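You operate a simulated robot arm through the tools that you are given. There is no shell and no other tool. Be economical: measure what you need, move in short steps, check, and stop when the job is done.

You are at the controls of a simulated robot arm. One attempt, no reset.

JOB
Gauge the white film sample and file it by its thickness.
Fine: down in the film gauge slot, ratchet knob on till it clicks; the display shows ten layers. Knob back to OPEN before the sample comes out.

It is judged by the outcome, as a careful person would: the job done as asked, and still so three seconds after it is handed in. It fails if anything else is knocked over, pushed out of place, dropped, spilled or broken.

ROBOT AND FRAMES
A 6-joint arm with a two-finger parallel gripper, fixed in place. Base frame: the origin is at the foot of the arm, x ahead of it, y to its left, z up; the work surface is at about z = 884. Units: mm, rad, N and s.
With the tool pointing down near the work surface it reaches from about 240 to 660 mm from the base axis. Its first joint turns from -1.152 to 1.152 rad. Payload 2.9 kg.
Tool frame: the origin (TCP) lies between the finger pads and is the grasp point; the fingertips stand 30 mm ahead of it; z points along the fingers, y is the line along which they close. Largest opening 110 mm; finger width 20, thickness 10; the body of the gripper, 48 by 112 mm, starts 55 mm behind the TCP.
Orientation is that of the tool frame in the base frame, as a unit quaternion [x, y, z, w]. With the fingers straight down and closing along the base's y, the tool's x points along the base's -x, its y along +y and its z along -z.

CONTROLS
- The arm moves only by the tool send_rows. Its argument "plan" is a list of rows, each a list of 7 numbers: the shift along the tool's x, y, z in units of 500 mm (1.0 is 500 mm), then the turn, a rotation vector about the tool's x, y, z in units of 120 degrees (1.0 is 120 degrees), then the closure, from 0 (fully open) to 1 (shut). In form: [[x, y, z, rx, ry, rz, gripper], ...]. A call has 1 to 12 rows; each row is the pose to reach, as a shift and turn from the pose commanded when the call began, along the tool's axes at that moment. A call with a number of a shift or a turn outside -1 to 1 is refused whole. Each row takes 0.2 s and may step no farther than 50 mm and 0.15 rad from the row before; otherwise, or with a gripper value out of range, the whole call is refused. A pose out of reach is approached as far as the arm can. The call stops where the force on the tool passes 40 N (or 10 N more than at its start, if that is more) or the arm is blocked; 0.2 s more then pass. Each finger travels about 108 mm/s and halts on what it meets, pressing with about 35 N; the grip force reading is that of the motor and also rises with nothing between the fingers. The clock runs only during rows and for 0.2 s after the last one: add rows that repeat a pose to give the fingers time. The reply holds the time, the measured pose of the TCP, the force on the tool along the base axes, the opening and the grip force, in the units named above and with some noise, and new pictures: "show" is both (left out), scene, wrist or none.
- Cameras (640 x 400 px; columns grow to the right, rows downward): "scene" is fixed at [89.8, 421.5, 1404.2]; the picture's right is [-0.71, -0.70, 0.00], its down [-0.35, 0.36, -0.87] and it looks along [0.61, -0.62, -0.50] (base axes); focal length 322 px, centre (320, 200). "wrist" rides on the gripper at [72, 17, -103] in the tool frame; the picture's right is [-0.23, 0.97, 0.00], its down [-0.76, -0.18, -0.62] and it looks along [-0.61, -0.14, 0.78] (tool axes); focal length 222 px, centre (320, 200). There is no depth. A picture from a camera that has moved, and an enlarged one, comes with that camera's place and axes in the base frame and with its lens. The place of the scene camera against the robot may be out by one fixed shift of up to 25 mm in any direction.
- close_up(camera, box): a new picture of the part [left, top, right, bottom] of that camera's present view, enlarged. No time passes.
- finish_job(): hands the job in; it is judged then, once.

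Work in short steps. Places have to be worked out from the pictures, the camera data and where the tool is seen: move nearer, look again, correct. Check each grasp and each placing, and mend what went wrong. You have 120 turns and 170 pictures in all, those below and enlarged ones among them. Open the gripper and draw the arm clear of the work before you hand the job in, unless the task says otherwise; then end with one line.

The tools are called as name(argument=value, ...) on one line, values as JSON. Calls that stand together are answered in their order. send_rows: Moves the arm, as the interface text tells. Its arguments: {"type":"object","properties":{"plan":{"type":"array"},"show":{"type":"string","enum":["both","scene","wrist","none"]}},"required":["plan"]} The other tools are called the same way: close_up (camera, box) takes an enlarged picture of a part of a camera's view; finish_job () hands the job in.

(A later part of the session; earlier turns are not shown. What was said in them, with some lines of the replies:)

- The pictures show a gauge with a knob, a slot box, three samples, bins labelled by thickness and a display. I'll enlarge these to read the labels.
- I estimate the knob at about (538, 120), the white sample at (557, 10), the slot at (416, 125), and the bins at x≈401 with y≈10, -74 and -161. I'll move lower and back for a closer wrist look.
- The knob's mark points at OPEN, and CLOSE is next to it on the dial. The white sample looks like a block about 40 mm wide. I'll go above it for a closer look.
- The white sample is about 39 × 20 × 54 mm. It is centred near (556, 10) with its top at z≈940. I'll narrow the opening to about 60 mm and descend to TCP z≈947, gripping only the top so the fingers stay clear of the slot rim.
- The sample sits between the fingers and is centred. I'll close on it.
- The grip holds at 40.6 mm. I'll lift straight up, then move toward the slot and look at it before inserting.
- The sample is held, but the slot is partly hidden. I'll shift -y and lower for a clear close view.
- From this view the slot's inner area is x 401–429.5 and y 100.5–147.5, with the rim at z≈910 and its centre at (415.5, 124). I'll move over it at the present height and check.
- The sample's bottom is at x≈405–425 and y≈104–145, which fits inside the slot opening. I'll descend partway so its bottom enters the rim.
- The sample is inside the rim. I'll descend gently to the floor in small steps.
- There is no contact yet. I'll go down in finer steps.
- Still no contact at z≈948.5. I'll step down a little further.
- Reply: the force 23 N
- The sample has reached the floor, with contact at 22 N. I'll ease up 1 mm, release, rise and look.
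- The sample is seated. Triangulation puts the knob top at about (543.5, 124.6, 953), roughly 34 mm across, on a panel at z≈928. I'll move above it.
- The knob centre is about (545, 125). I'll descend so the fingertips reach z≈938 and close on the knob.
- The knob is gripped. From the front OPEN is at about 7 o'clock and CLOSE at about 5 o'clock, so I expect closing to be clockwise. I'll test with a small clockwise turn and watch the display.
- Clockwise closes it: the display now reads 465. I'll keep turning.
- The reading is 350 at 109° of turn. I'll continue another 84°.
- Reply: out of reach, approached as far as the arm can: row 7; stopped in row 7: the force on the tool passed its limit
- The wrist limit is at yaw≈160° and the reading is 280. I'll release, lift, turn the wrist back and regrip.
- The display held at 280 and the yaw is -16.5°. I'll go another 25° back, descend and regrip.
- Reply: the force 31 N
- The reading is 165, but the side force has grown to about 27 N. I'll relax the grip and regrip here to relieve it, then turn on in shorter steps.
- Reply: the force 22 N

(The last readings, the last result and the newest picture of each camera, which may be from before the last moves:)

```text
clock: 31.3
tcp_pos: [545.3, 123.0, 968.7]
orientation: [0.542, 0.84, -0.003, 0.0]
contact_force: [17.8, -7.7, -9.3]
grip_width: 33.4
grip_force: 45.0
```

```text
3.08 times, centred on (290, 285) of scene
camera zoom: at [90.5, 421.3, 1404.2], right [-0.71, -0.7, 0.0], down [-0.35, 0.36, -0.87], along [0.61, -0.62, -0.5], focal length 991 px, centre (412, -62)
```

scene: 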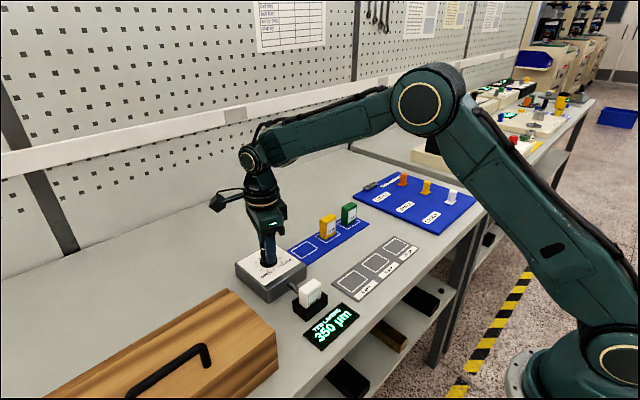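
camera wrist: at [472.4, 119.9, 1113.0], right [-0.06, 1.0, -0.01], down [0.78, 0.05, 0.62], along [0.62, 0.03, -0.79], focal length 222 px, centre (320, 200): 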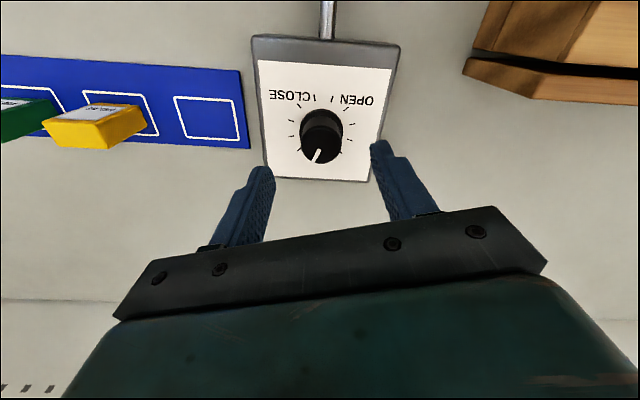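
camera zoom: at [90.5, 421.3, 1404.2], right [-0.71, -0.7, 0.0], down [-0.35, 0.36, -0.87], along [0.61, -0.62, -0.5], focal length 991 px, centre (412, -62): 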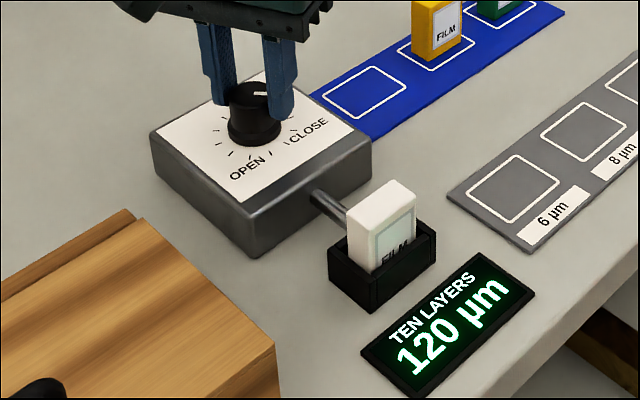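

The display reads 120. I'll continue in small increments and watch for it to settle.

send_rows(plan=[[0, 0, 0, 0, 0, 0.06, 0.85], [0, 0, 0, 0, 0, 0.12, 0.85], [0, 0, 0, 0, 0, 0.18, 0.85]], show="none")

close_up(camera="scene", box=[220, 220, 360, 350])

```text
clock: 32.1
tcp_pos: [545.3, 122.5, 969.2]
orientation: [0.69, 0.724, -0.004, 0.001]
contact_force: [13.1, -11.2, -6.8]
grip_width: 33.1
grip_force: 45.0
```

```text
3.08 times, centred on (290, 285) of scene
camera zoom: at [90.3, 421.2, 1404.3], right [-0.71, -0.7, 0.0], down [-0.35, 0.36, -0.87], along [0.61, -0.62, -0.5], focal length 991 px, centre (412, -62)
```

zoom: 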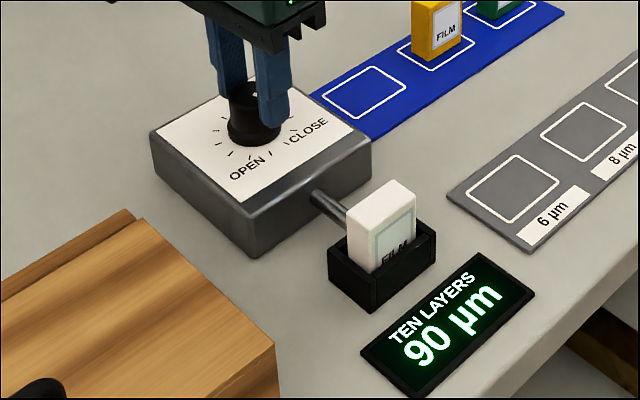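

send_rows(plan=[[0, 0, 0, 0, 0, 0.04, 0.85], [0, 0, 0, 0, 0, 0.08, 0.85]], show="none")

close_up(camera="scene", box=[220, 220, 360, 350])

send_rows(plan=[[0, 0, 0, 0, 0, 0.05, 0.85], [0, 0, 0, 0, 0, 0.1, 0.85]], show="none")

close_up(camera="scene", box=[220, 220, 360, 350])

```text
clock: 32.7
tcp_pos: [543.6, 123.4, 967.8]
orientation: [0.746, 0.666, -0.004, 0.0]
contact_force: [9.0, -13.7, -3.0]
grip_width: 33.1
grip_force: 45.1
```

```text
3.08 times, centred on (290, 285) of scene
camera zoom: at [90.1, 421.1, 1404.3], right [-0.71, -0.7, 0.0], down [-0.35, 0.36, -0.87], along [0.61, -0.62, -0.5], focal length 991 px, centre (412, -62)
```

zoom: 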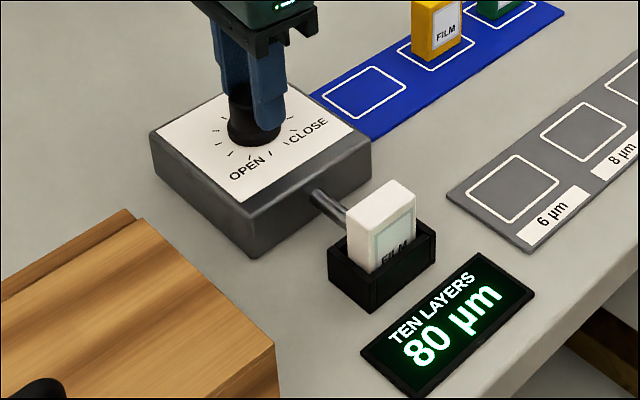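

```text
clock: 33.3
tcp_pos: [544.8, 125.4, 969.7]
orientation: [0.81, 0.587, -0.003, 0.001]
contact_force: [5.4, 4.9, 0.1]
grip_width: 33.1
grip_force: 45.4
```

```text
3.08 times, centred on (290, 285) of scene
camera zoom: at [89.9, 421.6, 1404.2], right [-0.71, -0.7, 0.0], down [-0.35, 0.36, -0.87], along [0.61, -0.62, -0.5], focal length 991 px, centre (412, -62)
```

zoom: 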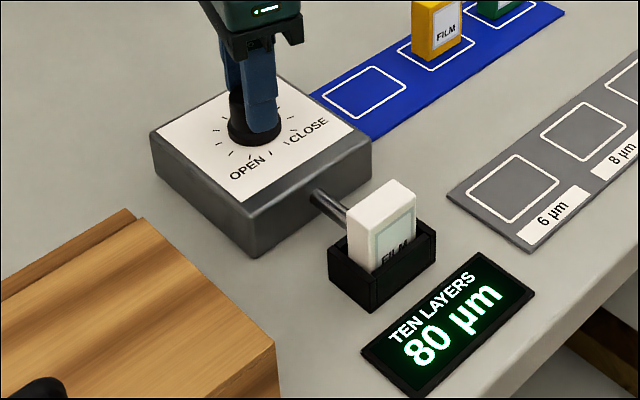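

It stayed at 80 through 12° of extra turn. I'll turn a little more to confirm the ratchet is clicking and the knob isn't just slipping in the fingers.

send_rows(plan=[[0, 0, 0, 0, 0, 0.06, 0.85], [0, 0, 0, 0, 0, 0.12, 0.85], [0, 0, 0, 0, 0, 0.18, 0.85]], show="wrist")

close_up(camera="scene", box=[220, 220, 360, 350])

close_up(camera="wrist", box=[200, 70, 440, 220])

```text
clock: 34.1
tcp_pos: [544.4, 123.7, 968.8]
orientation: [0.907, 0.421, -0.004, 0.002]
contact_force: [-9.4, 1.6, 14.0]
grip_width: 33.5
grip_force: 44.8
camera wrist: at [605.0, 168.4, 1073.3], right [0.6, -0.8, 0.0], down [-0.62, -0.46, 0.63], along [-0.5, -0.38, -0.78], focal length 222 px, centre (320, 200)
```

wrist: 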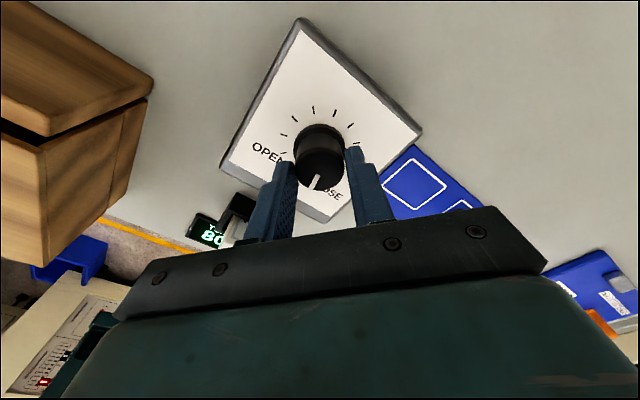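

```text
3.08 times, centred on (290, 285) of scene
camera zoom: at [89.3, 421.4, 1404.2], right [-0.71, -0.7, 0.0], down [-0.35, 0.36, -0.87], along [0.61, -0.62, -0.5], focal length 991 px, centre (412, -62)
```

zoom: 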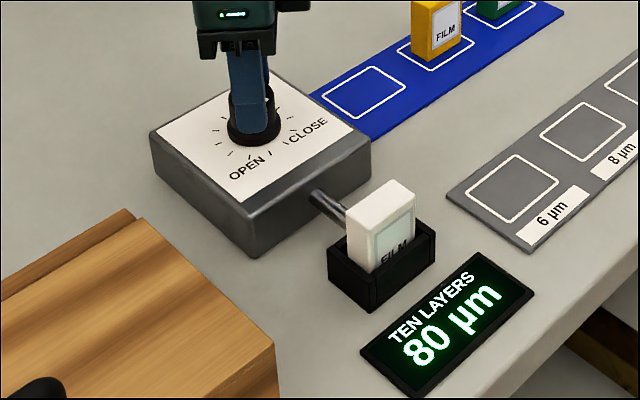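

```text
2.67 times, centred on (320, 145) of wrist
camera zoom: at [605.0, 168.4, 1073.3], right [0.6, -0.8, 0.0], down [-0.62, -0.46, 0.63], along [-0.5, -0.38, -0.78], focal length 592 px, centre (320, 347)
```

zoom: 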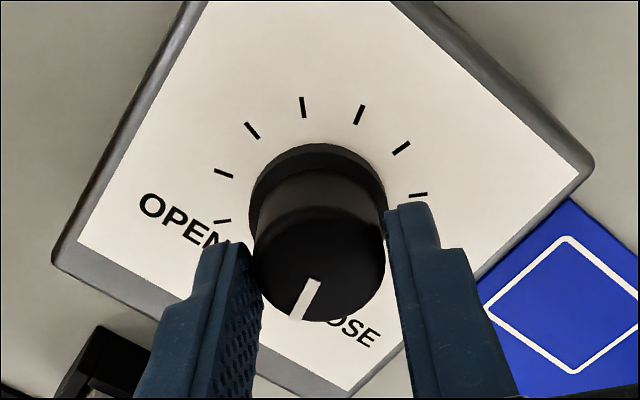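

It holds at 80 µm for ten layers while the knob ratchets, so each layer is 8 µm. Now I'll turn the knob back counter-clockwise to OPEN, relieving the grip first.

send_rows(plan=[[0, 0, 0, 0, 0, 0, 0.6], [0, 0, 0, 0, 0, 0, 0.6], [0, 0, 0, 0, 0, 0, 0.85], [0, 0, 0, 0, 0, 0, 0.85]], show="none")

send_rows(plan=[[0, 0, 0, 0, 0, -0.07, 0.85], [0, 0, 0, 0, 0, -0.14, 0.85], [0, 0, 0, 0, 0, -0.21, 0.85], [0, 0, 0, 0, 0, -0.28, 0.85], [0, 0, 0, 0, 0, -0.35, 0.85], [0, 0, 0, 0, 0, -0.42, 0.85], [0, 0, 0, 0, 0, -0.49, 0.85], [0, 0, 0, 0, 0, -0.56, 0.85]], show="none")

close_up(camera="scene", box=[220, 220, 360, 350])

```text
clock: 35.1
tcp_pos: [545.8, 124.9, 968.5]
orientation: [0.906, 0.423, -0.005, 0.001]
contact_force: [-5.6, 1.5, -2.0]
grip_width: 33.5
grip_force: 45.2
```

```text
clock: 36.9
tcp_pos: [545.1, 124.0, 968.1]
orientation: [0.52, 0.854, -0.003, 0.0]
contact_force: [6.8, 8.4, -10.8]
grip_width: 33.2
grip_force: 45.1
```

```text
3.08 times, centred on (290, 285) of scene
camera zoom: at [90.2, 421.7, 1404.1], right [-0.71, -0.7, 0.0], down [-0.35, 0.36, -0.87], along [0.61, -0.62, -0.5], focal length 991 px, centre (412, -62)
```

zoom: 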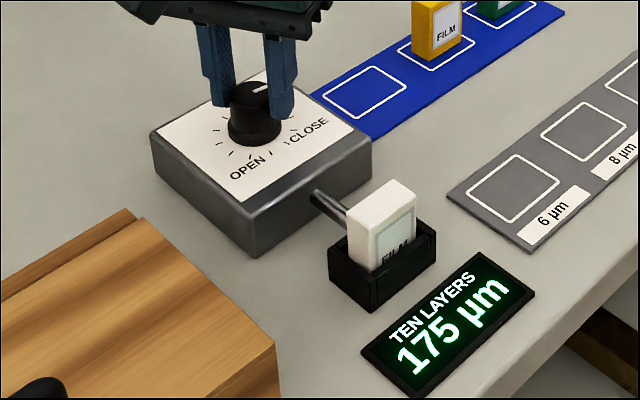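

The reading is 175 and rising. I'll continue counter-clockwise.

send_rows(plan=[[0, 0, 0, 0, 0, -0.07, 0.85], [0, 0, 0, 0, 0, -0.14, 0.85], [0, 0, 0, 0, 0, -0.21, 0.85], [0, 0, 0, 0, 0, -0.28, 0.85], [0, 0, 0, 0, 0, -0.35, 0.85], [0, 0, 0, 0, 0, -0.42, 0.85], [0, 0, 0, 0, 0, -0.49, 0.85], [0, 0, 0, 0, 0, -0.56, 0.85], [0, 0, 0, 0, 0, -0.63, 0.85], [0, 0, 0, 0, 0, -0.7, 0.85], [0, 0, 0, 0, 0, -0.77, 0.85]], show="none")

send_rows(plan=[[0, 0, 0, 0, 0, 0, 0.6], [0, 0, 0, 0, 0, 0, 0.6], [0, 0, 0, 0, 0, 0, 0.85], [0, 0, 0, 0, 0, 0, 0.85]], show="none")

send_rows(plan=[[0, 0, 0, 0, 0, -0.07, 0.85], [0, 0, 0, 0, 0, -0.14, 0.85], [0, 0, 0, 0, 0, -0.21, 0.85], [0, 0, 0, 0, 0, -0.28, 0.85], [0, 0, 0, 0, 0, -0.35, 0.85], [0, 0, 0, 0, 0, -0.42, 0.85], [0, 0, 0, 0, 0, -0.49, 0.85], [0, 0, 0, 0, 0, -0.56, 0.85]], show="none")

close_up(camera="scene", box=[220, 220, 360, 350])

```text
clock: 39.3
tcp_pos: [546.2, 125.5, 969.7]
orientation: [-0.258, 0.966, -0.002, -0.001]
contact_force: [13.3, 25.5, -8.4]
grip_width: 33.0
grip_force: 45.1
```

```text
clock: 40.3
tcp_pos: [544.7, 123.6, 968.8]
orientation: [-0.256, 0.967, -0.003, -0.005]
contact_force: [-9.4, 5.6, 3.0]
grip_width: 33.4
grip_force: 44.9
```

```text
clock: 42.1
tcp_pos: [545.7, 123.4, 968.9]
orientation: [0.747, -0.664, 0.001, 0.003]
contact_force: [-6.6, -1.7, 4.7]
grip_width: 33.4
grip_force: 44.6
```

```text
3.08 times, centred on (290, 285) of scene
camera zoom: at [89.6, 421.4, 1404.2], right [-0.71, -0.7, 0.0], down [-0.35, 0.36, -0.87], along [0.61, -0.62, -0.5], focal length 991 px, centre (412, -62)
```

zoom: 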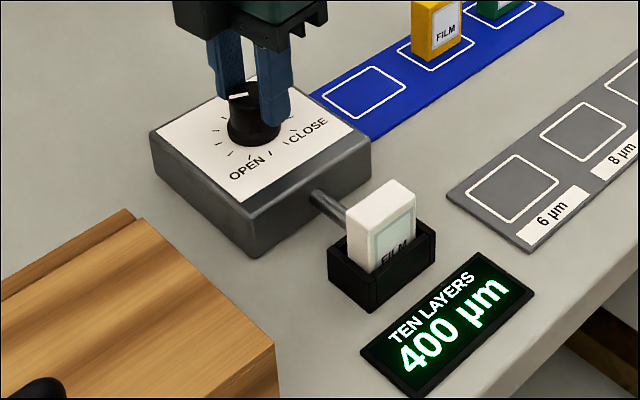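

The reading is 400 at yaw -97°. About 72° remain, so I'll turn about 50° more if the wrist allows.

send_rows(plan=[[0, 0, 0, 0, 0, -0.07, 0.85], [0, 0, 0, 0, 0, -0.14, 0.85], [0, 0, 0, 0, 0, -0.21, 0.85], [0, 0, 0, 0, 0, -0.28, 0.85], [0, 0, 0, 0, 0, -0.35, 0.85], [0, 0, 0, 0, 0, -0.4, 0.85]], show="none")

close_up(camera="scene", box=[220, 220, 360, 350])

```text
clock: 43.5
tcp_pos: [547.0, 123.6, 969.4]
orientation: [0.953, -0.302, 0.001, 0.002]
contact_force: [14.2, -5.3, -0.8]
grip_width: 33.4
grip_force: 44.6
```

```text
3.08 times, centred on (290, 285) of scene
camera zoom: at [90.2, 421.3, 1404.2], right [-0.71, -0.7, 0.0], down [-0.35, 0.36, -0.87], along [0.61, -0.62, -0.5], focal length 991 px, centre (412, -62)
```

zoom: 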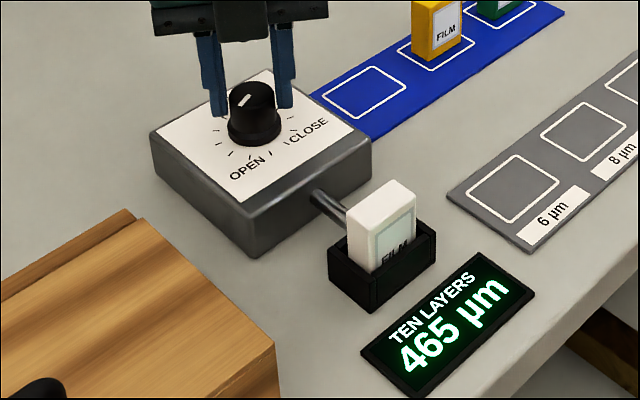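

465 now, so about 25° is left. I'll keep going in small steps.

send_rows(plan=[[0, 0, 0, 0, 0, -0.05, 0.85], [0, 0, 0, 0, 0, -0.1, 0.85], [0, 0, 0, 0, 0, -0.15, 0.85], [0, 0, 0, 0, 0, -0.2, 0.85]], show="wrist")

close_up(camera="scene", box=[220, 220, 360, 350])

```text
clock: 44.5
tcp_pos: [545.9, 124.5, 968.5]
orientation: [0.995, -0.097, 0.0, 0.002]
contact_force: [20.6, 5.5, 5.0]
grip_width: 33.4
grip_force: 44.8
camera wrist: at [614.8, 93.9, 1073.2], right [-0.41, -0.91, 0.0], down [-0.71, 0.32, 0.62], along [-0.57, 0.25, -0.78], focal length 222 px, centre (320, 200)
```

wrist: 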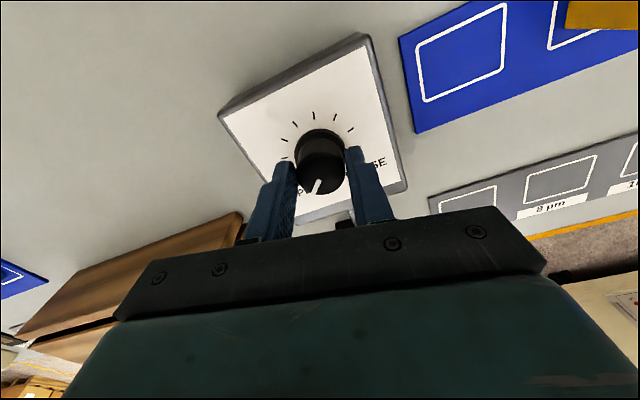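

```text
3.08 times, centred on (290, 285) of scene
camera zoom: at [90.3, 421.6, 1404.1], right [-0.71, -0.7, 0.0], down [-0.35, 0.36, -0.87], along [0.61, -0.62, -0.5], focal length 991 px, centre (412, -62)
```

zoom: 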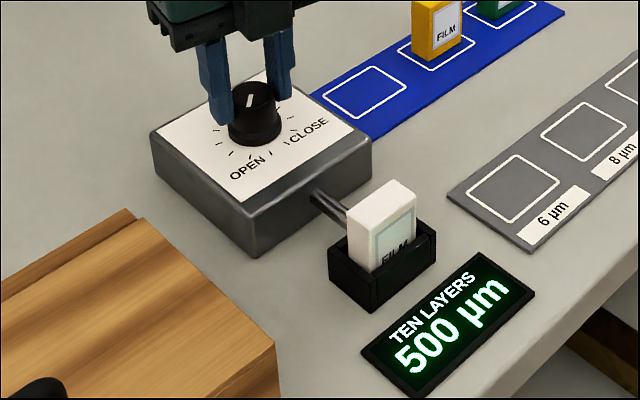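

It shows 500, the OPEN value. I'll nudge slightly more to sit against the OPEN stop, then release, lift and unwind the wrist.

send_rows(plan=[[0, 0, 0, 0, 0, -0.02, 0.85], [0, 0, 0, 0, 0, -0.02, 0.6], [0, 0, 0, 0, 0, -0.02, 0.4], [0, 0, -0.05, 0, 0, -0.02, 0.4], [0, 0, -0.1, 0, 0, -0.02, 0.4], [0, 0, -0.16, 0, 0, 0.05, 0.4], [0, 0, -0.16, 0, 0, 0.12, 0.4], [0, 0, -0.16, 0, 0, 0.19, 0.4], [0, 0, -0.16, 0, 0, 0.26, 0.4], [0, 0, -0.16, 0, 0, 0.33, 0.4], [0, 0, -0.16, 0, 0, 0.4, 0.4], [0, 0, -0.16, 0, 0, 0.47, 0.4]], show="none")

send_rows(plan=[[0, 0, 0, 0, 0, 0.07, 0.4], [0, 0, 0, 0, 0, 0.14, 0.4], [0, 0, 0, 0, 0, 0.21, 0.4], [0, 0, 0, 0, 0, 0.28, 0.4], [0, 0, 0, 0, 0, 0.35, 0.4], [0, 0, 0, 0, 0, 0.42, 0.4], [0, 0, 0, 0, 0, 0.49, 0.4], [0, 0, 0, 0, 0, 0.56, 0.4], [0, 0, 0, 0, 0, 0.63, 0.4], [0, 0, 0, 0, 0, 0.7, 0.4], [0, 0, 0, 0, 0, 0.77, 0.4], [0, 0, 0, 0, 0, 0.84, 0.4]], show="wrist")

close_up(camera="scene", box=[220, 220, 360, 350])

```text
clock: 47.1
tcp_pos: [546.2, 123.9, 1047.8]
orientation: [0.83, -0.557, 0.0, 0.004]
contact_force: [0.7, 0.4, 0.6]
grip_width: 66.0
grip_force: 0.1
```

```text
clock: 49.7
tcp_pos: [544.5, 124.3, 1048.8]
orientation: [-0.1, 0.995, -0.003, -0.003]
contact_force: [0.3, 0.1, -0.6]
grip_width: 66.1
grip_force: 0.2
camera wrist: at [472.0, 126.6, 1153.0], right [0.03, 1.0, -0.01], down [0.78, -0.02, 0.62], along [0.62, -0.02, -0.79], focal length 222 px, centre (320, 200)
```

wrist: 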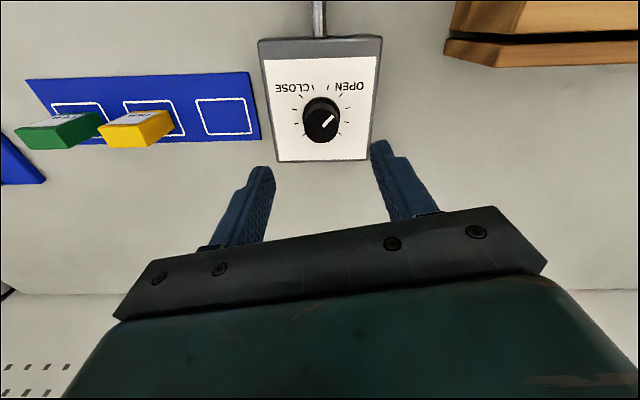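

```text
3.08 times, centred on (290, 285) of scene
camera zoom: at [89.8, 421.5, 1404.2], right [-0.71, -0.7, 0.0], down [-0.35, 0.36, -0.87], along [0.61, -0.62, -0.5], focal length 991 px, centre (412, -62)
```

zoom: 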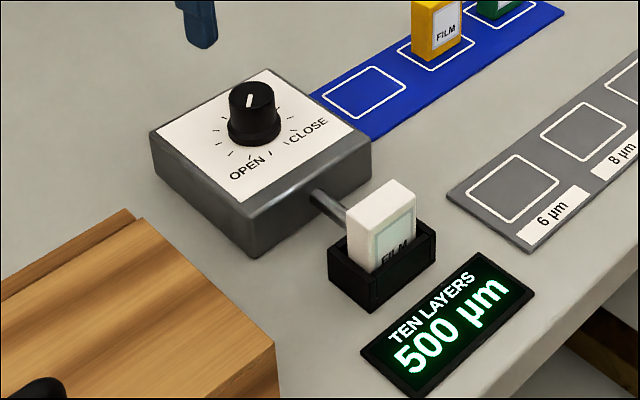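

The display shows 500. I'll check that the mark matches OPEN.

close_up(camera="wrist", box=[260, 70, 380, 160])

close_up(camera="scene", box=[225, 230, 335, 310])

```text
4.44 times, centred on (320, 115) of wrist
camera zoom: at [472.0, 126.6, 1153.0], right [0.03, 1.0, -0.01], down [0.78, -0.02, 0.62], along [0.62, -0.02, -0.79], focal length 987 px, centre (320, 578)
```

zoom: 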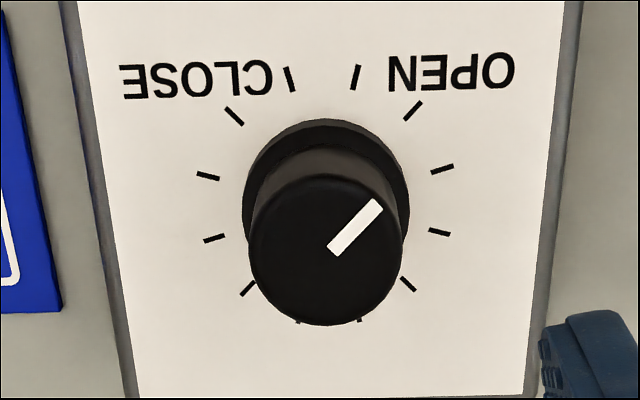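

```text
5.00 times, centred on (280, 270) of scene
camera zoom: at [89.8, 421.5, 1404.2], right [-0.71, -0.7, 0.0], down [-0.35, 0.36, -0.87], along [0.61, -0.62, -0.5], focal length 1611 px, centre (520, -150)
```

zoom: 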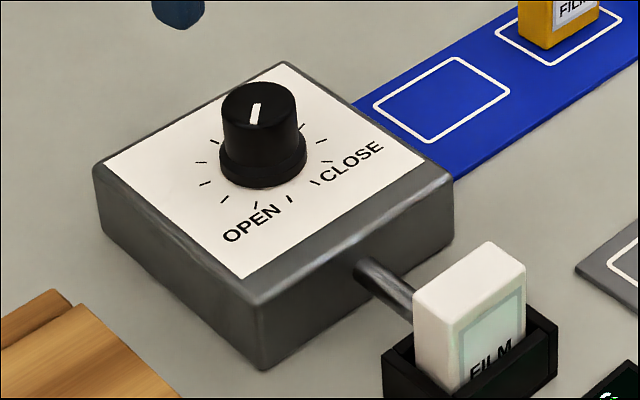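

The mark is exactly back at OPEN. I'll square the wrist to yaw 0, then move over the sample.

send_rows(plan=[[0, 0, 0, 0, 0, 0.05, 0.4], [0, 0, 0, 0, 0, 0.096, 0.46], [0, 0, 0, 0, 0, 0.096, 0.46]], show="none")

send_rows(plan=[[0.08, 0, 0, 0, 0, 0, 0.46], [0.16, 0, 0, 0, 0, 0, 0.46], [0.24, 0, 0, 0, 0, 0, 0.46], [0.258, 0, 0.04, 0, 0, 0, 0.46], [0.258, 0, 0.1, 0, 0, 0, 0.46]], show="wrist")

close_up(camera="wrist", box=[240, 80, 400, 220])

```text
clock: 50.5
tcp_pos: [544.8, 125.1, 1048.2]
orientation: [-0.001, 1.0, -0.003, -0.003]
contact_force: [0.6, 0.6, -0.7]
grip_width: 59.4
grip_force: 0.0
```

```text
clock: 51.7
tcp_pos: [415.7, 122.8, 999.9]
orientation: [0.0, 1.0, -0.003, -0.002]
contact_force: [0.4, 0.2, 0.9]
grip_width: 59.4
grip_force: 0.1
camera wrist: at [344.4, 139.1, 1103.6], right [0.23, 0.97, -0.01], down [0.76, -0.17, 0.62], along [0.6, -0.15, -0.78], focal length 222 px, centre (320, 200)
```

wrist: 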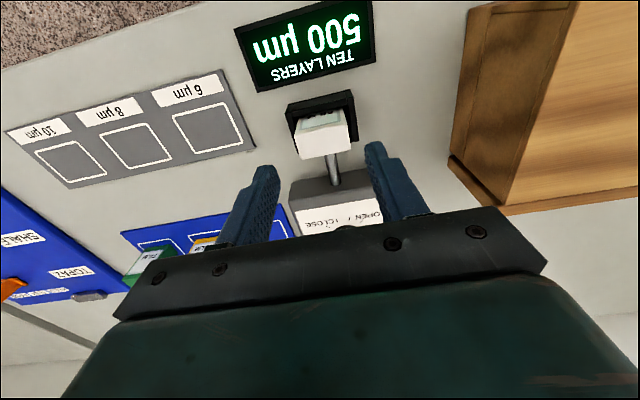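

```text
2.86 times, centred on (320, 150) of wrist
camera zoom: at [344.4, 139.1, 1103.6], right [0.23, 0.97, -0.01], down [0.76, -0.17, 0.62], along [0.6, -0.15, -0.78], focal length 635 px, centre (320, 343)
```

zoom: 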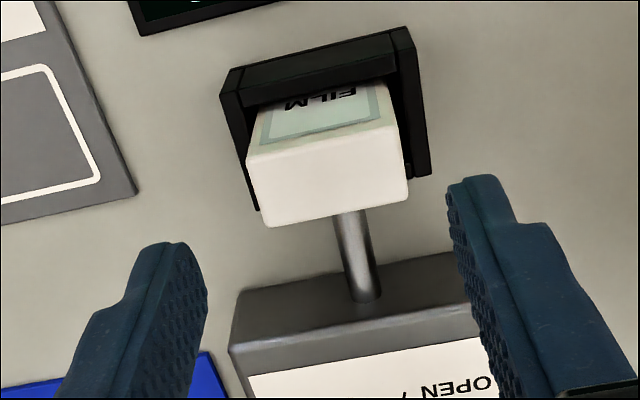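

The sample top is centred under the TCP. I'll descend to the same grasp height and grip.

send_rows(plan=[[0, 0.001, 0.05, 0, 0, 0, 0.46], [0, 0.001, 0.1, 0, 0, 0, 0.46], [0, 0.001, 0.102, 0, 0, 0, 0.46], [0, 0.001, 0.102, 0, 0, 0, 0.6], [0, 0.001, 0.102, 0, 0, 0, 0.8], [0, 0.001, 0.102, 0, 0, 0, 0.8]], show="wrist")

close_up(camera="scene", box=[270, 240, 350, 330])

```text
clock: 53.1
tcp_pos: [415.5, 123.3, 948.0]
orientation: [0.0, 1.0, -0.002, -0.002]
contact_force: [-0.7, -0.1, -0.1]
grip_width: 40.9
grip_force: 35.4
camera wrist: at [344.4, 140.3, 1052.9], right [0.23, 0.97, -0.01], down [0.76, -0.17, 0.62], along [0.6, -0.15, -0.78], focal length 222 px, centre (320, 200)
```

wrist: 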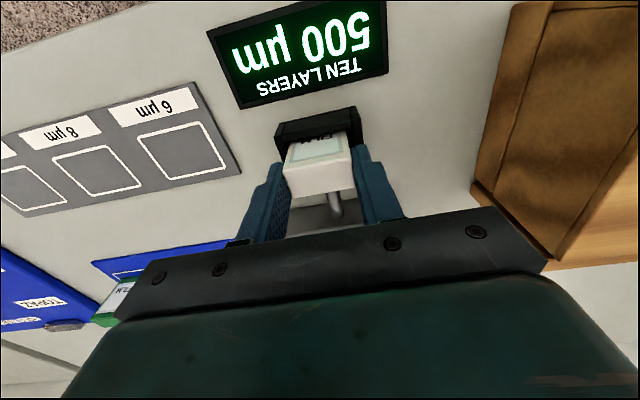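

```text
4.44 times, centred on (310, 285) of scene
camera zoom: at [89.8, 421.5, 1404.2], right [-0.71, -0.7, 0.0], down [-0.35, 0.36, -0.87], along [0.61, -0.62, -0.5], focal length 1432 px, centre (364, -178)
```

zoom: 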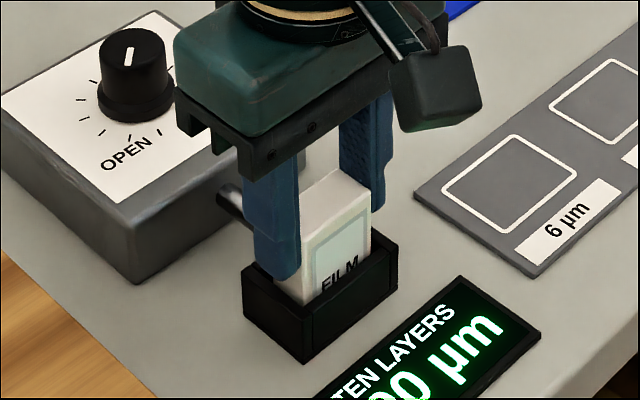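

The sample is gripped. I'll lift straight up and move over toward the 8 µm square.

send_rows(plan=[[0, 0, -0.04, 0, 0, 0, 0.8], [0, 0, -0.1, 0, 0, 0, 0.8], [0, 0, -0.16, 0, 0, 0, 0.8], [0.01, -0.08, -0.18, 0, 0, 0, 0.8], [0.02, -0.16, -0.18, 0, 0, 0, 0.8], [0.03, -0.24, -0.18, 0, 0, 0, 0.8], [0.03, -0.3, -0.18, 0, 0, 0, 0.8]], show="wrist")

close_up(camera="wrist", box=[160, 60, 400, 220])

close_up(camera="scene", box=[270, 210, 430, 330])

```text
clock: 54.7
tcp_pos: [402.0, -25.9, 1039.7]
orientation: [-0.001, 1.0, -0.004, -0.002]
contact_force: [-0.7, -0.2, 0.0]
grip_width: 40.6
grip_force: 35.5
camera wrist: at [330.7, -8.8, 1144.0], right [0.23, 0.97, -0.01], down [0.76, -0.17, 0.62], along [0.6, -0.15, -0.78], focal length 222 px, centre (320, 200)
```

wrist: 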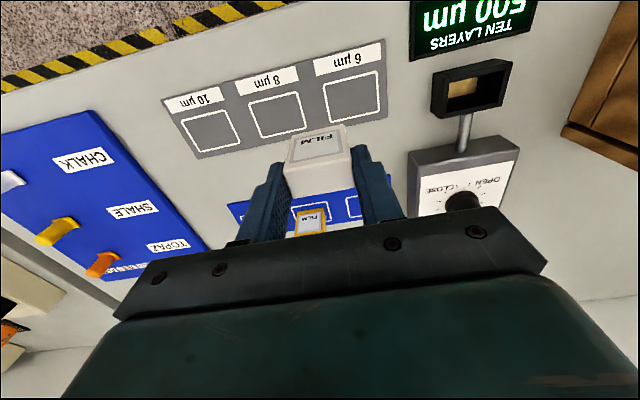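

```text
2.50 times, centred on (280, 140) of wrist
camera zoom: at [330.7, -8.8, 1144.0], right [0.23, 0.97, -0.01], down [0.76, -0.17, 0.62], along [0.6, -0.15, -0.78], focal length 555 px, centre (420, 350)
```

zoom: 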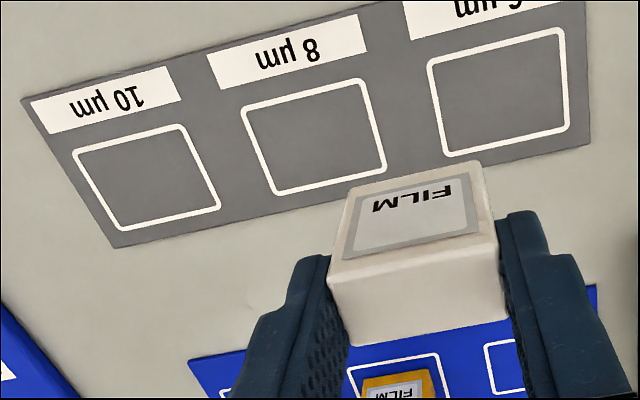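

```text
3.33 times, centred on (350, 270) of scene
camera zoom: at [89.8, 421.5, 1404.2], right [-0.71, -0.7, 0.0], down [-0.35, 0.36, -0.87], along [0.61, -0.62, -0.5], focal length 1074 px, centre (220, -33)
```

zoom: 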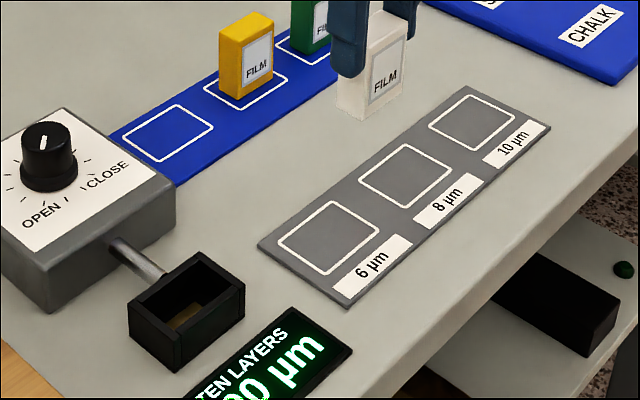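

The 8 µm square is centred at about (399.6, -77.3). I'll move there and descend to just above the sheet.

send_rows(plan=[[0.005, -0.06, 0, 0, 0, 0, 0.8], [0.005, -0.103, 0.02, 0, 0, 0, 0.8], [0.005, -0.103, 0.08, 0, 0, 0, 0.8], [0.005, -0.103, 0.13, 0, 0, 0, 0.8], [0.005, -0.103, 0.155, 0, 0, 0, 0.8], [0.005, -0.103, 0.16, 0, 0, 0, 0.8]], show="wrist")

close_up(camera="scene", box=[310, 210, 430, 300])

close_up(camera="wrist", box=[230, 90, 410, 210])

```text
clock: 56.1
tcp_pos: [397.7, -77.9, 960.0]
orientation: [0.0, 1.0, -0.003, -0.003]
contact_force: [0.1, 0.6, 0.2]
grip_width: 40.6
grip_force: 35.1
camera wrist: at [326.9, -60.9, 1063.3], right [0.23, 0.97, -0.01], down [0.77, -0.17, 0.62], along [0.6, -0.15, -0.78], focal length 222 px, centre (320, 200)
```

wrist: 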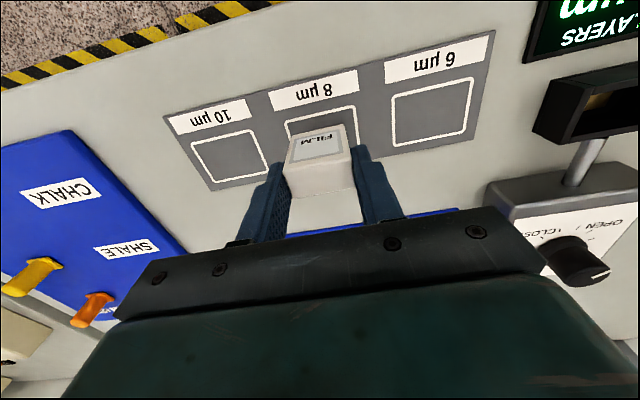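

```text
4.44 times, centred on (370, 255) of scene
camera zoom: at [89.8, 421.5, 1404.2], right [-0.71, -0.7, 0.0], down [-0.35, 0.36, -0.87], along [0.61, -0.62, -0.5], focal length 1432 px, centre (98, -44)
```

zoom: 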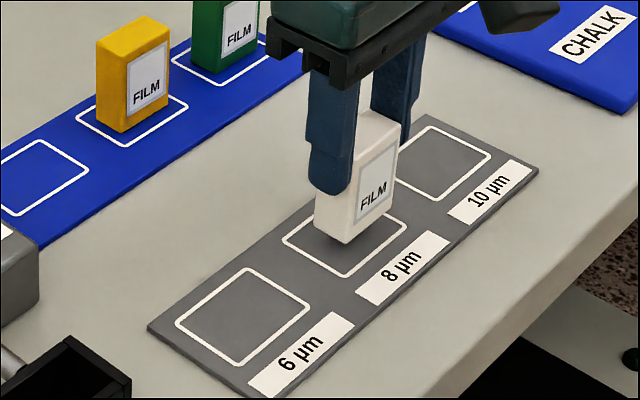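

```text
3.33 times, centred on (320, 150) of wrist
camera zoom: at [326.9, -60.9, 1063.3], right [0.23, 0.97, -0.01], down [0.77, -0.17, 0.62], along [0.6, -0.15, -0.78], focal length 740 px, centre (320, 367)
```

zoom: 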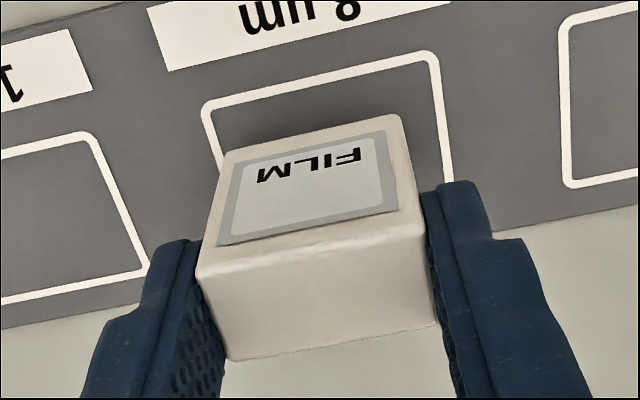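

The sample is lined up over the 8 µm square. I'll lower it finely until contact.

send_rows(plan=[[0, 0.002, 0.008, 0, 0, 0, 0.8], [0, 0.002, 0.014, 0, 0, 0, 0.8], [0, 0.002, 0.017, 0, 0, 0, 0.8]], show="none")

send_rows(plan=[[0, 0, 0.002, 0, 0, 0, 0.8], [0, 0, 0.002, 0, 0, 0, 0.8]], show="none")

close_up(camera="scene", box=[340, 220, 410, 280])

```text
clock: 56.9
tcp_pos: [398.0, -77.6, 952.0]
orientation: [0.0, 1.0, -0.003, -0.003]
contact_force: [0.1, 0.7, -0.4]
grip_width: 40.3
grip_force: 34.8
```

```text
clock: 57.5
tcp_pos: [397.8, -77.2, 950.3]
orientation: [-0.001, 1.0, -0.004, -0.003]
contact_force: [-0.6, -0.6, -0.3]
grip_width: 40.5
grip_force: 35.0
```

```text
6.67 times, centred on (375, 250) of scene
camera zoom: at [89.8, 421.5, 1404.2], right [-0.71, -0.7, 0.0], down [-0.35, 0.36, -0.87], along [0.61, -0.62, -0.5], focal length 2148 px, centre (-47, -133)
```

zoom: 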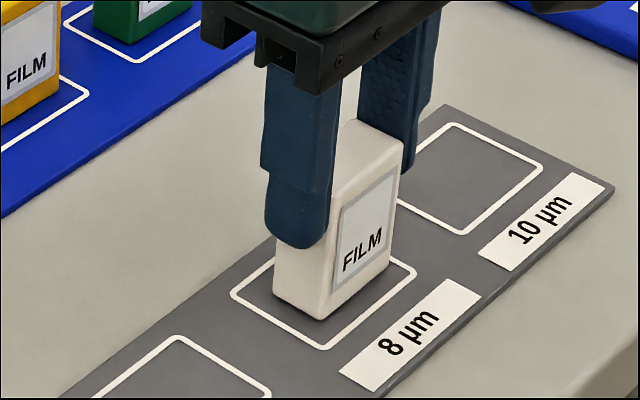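

send_rows(plan=[[0, 0, 0.002, 0, 0, 0, 0.8], [0, 0, 0.003, 0, 0, 0, 0.8]], show="none")

```text
clock: 58.1
tcp_pos: [397.7, -76.3, 949.3]
orientation: [0.0, 1.0, -0.004, -0.002]
contact_force: [-0.3, -0.3, 1.6]
grip_width: 40.3
grip_force: 35.4
```

Contact is starting. I'll take one more small step.

send_rows(plan=[[0, 0, 0.001, 0, 0, 0, 0.8], [0, 0, 0.002, 0, 0, 0, 0.8]], show="none")

```text
clock: 58.7
tcp_pos: [399.5, -75.6, 949.2]
orientation: [-0.001, 1.0, -0.003, -0.002]
contact_force: [-2.6, 0.3, 10.9]
grip_width: 40.3
grip_force: 35.1
```

It is down, at 11 N. I'll release gently and rise straight up.

send_rows(plan=[[0, 0, 0, 0, 0, 0, 0.7], [0, 0, 0, 0, 0, 0, 0.5], [0, 0, 0, 0, 0, 0, 0.5], [0, 0, -0.04, 0, 0, 0, 0.5], [0, 0, -0.1, 0, 0, 0, 0.5], [0, 0, -0.19, 0, 0, 0, 0.4], [0, 0, -0.28, 0, 0, 0, 0.2], [0, 0, -0.36, 0, 0, 0, 0]], show="both")

close_up(camera="scene", box=[280, 200, 440, 330])

close_up(camera="wrist", box=[240, 50, 400, 180])

```text
clock: 60.5
tcp_pos: [400.7, -76.3, 1125.0]
orientation: [-0.001, 1.0, -0.004, -0.002]
contact_force: [-1.0, 0.4, -0.6]
grip_width: 110.0
grip_force: 0.0
camera wrist: at [328.8, -59.6, 1229.9], right [0.23, 0.97, -0.01], down [0.77, -0.17, 0.62], along [0.6, -0.15, -0.78], focal length 222 px, centre (320, 200)
```

scene: 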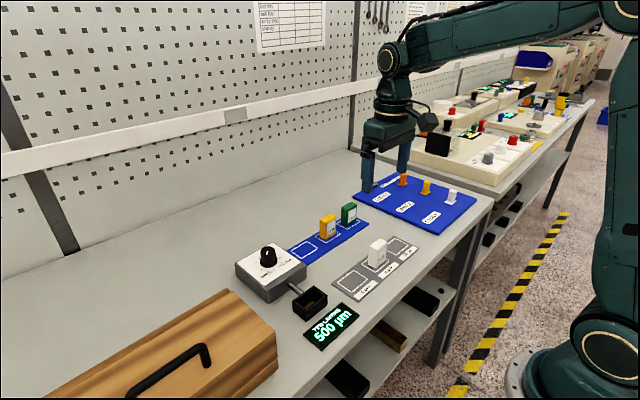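
wrist: 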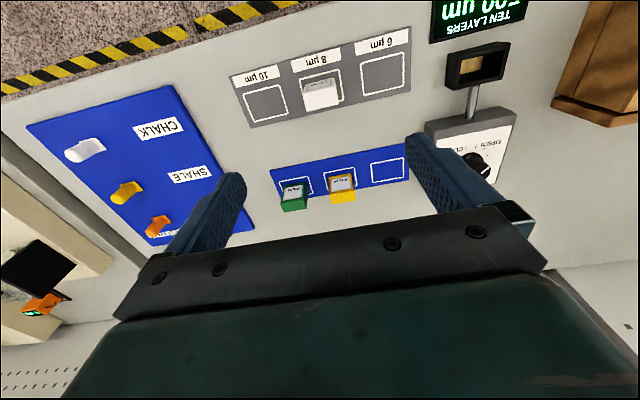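

```text
3.08 times, centred on (360, 265) of scene
camera zoom: at [89.8, 421.5, 1404.2], right [-0.71, -0.7, 0.0], down [-0.35, 0.36, -0.87], along [0.61, -0.62, -0.5], focal length 991 px, centre (197, 0)
```

zoom: 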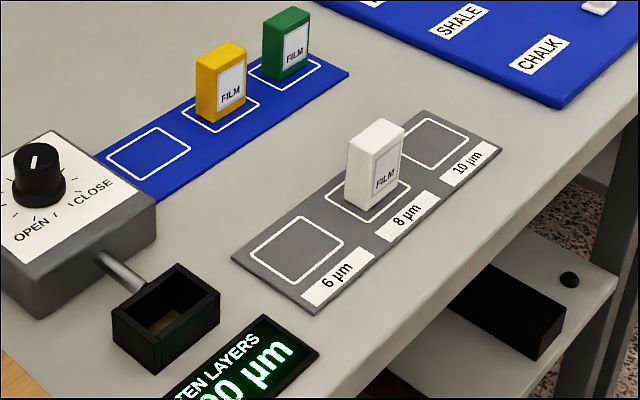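

```text
3.08 times, centred on (320, 115) of wrist
camera zoom: at [328.8, -59.6, 1229.9], right [0.23, 0.97, -0.01], down [0.77, -0.17, 0.62], along [0.6, -0.15, -0.78], focal length 684 px, centre (320, 462)
```

zoom: 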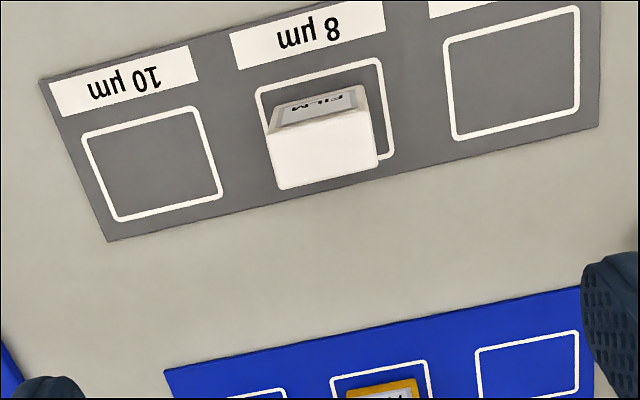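

The sample stands upright inside the 8 µm square, the knob is at OPEN, the other samples are undisturbed, and the arm is clear with the gripper open. I'm handing the job in.

finish_job()

```text
The job is handed in.
```

The white film sample gauged 80 µm for ten layers, or 8 µm per layer. It is filed upright in the 8 µm square, and the knob was turned back to OPEN before the sample came out.
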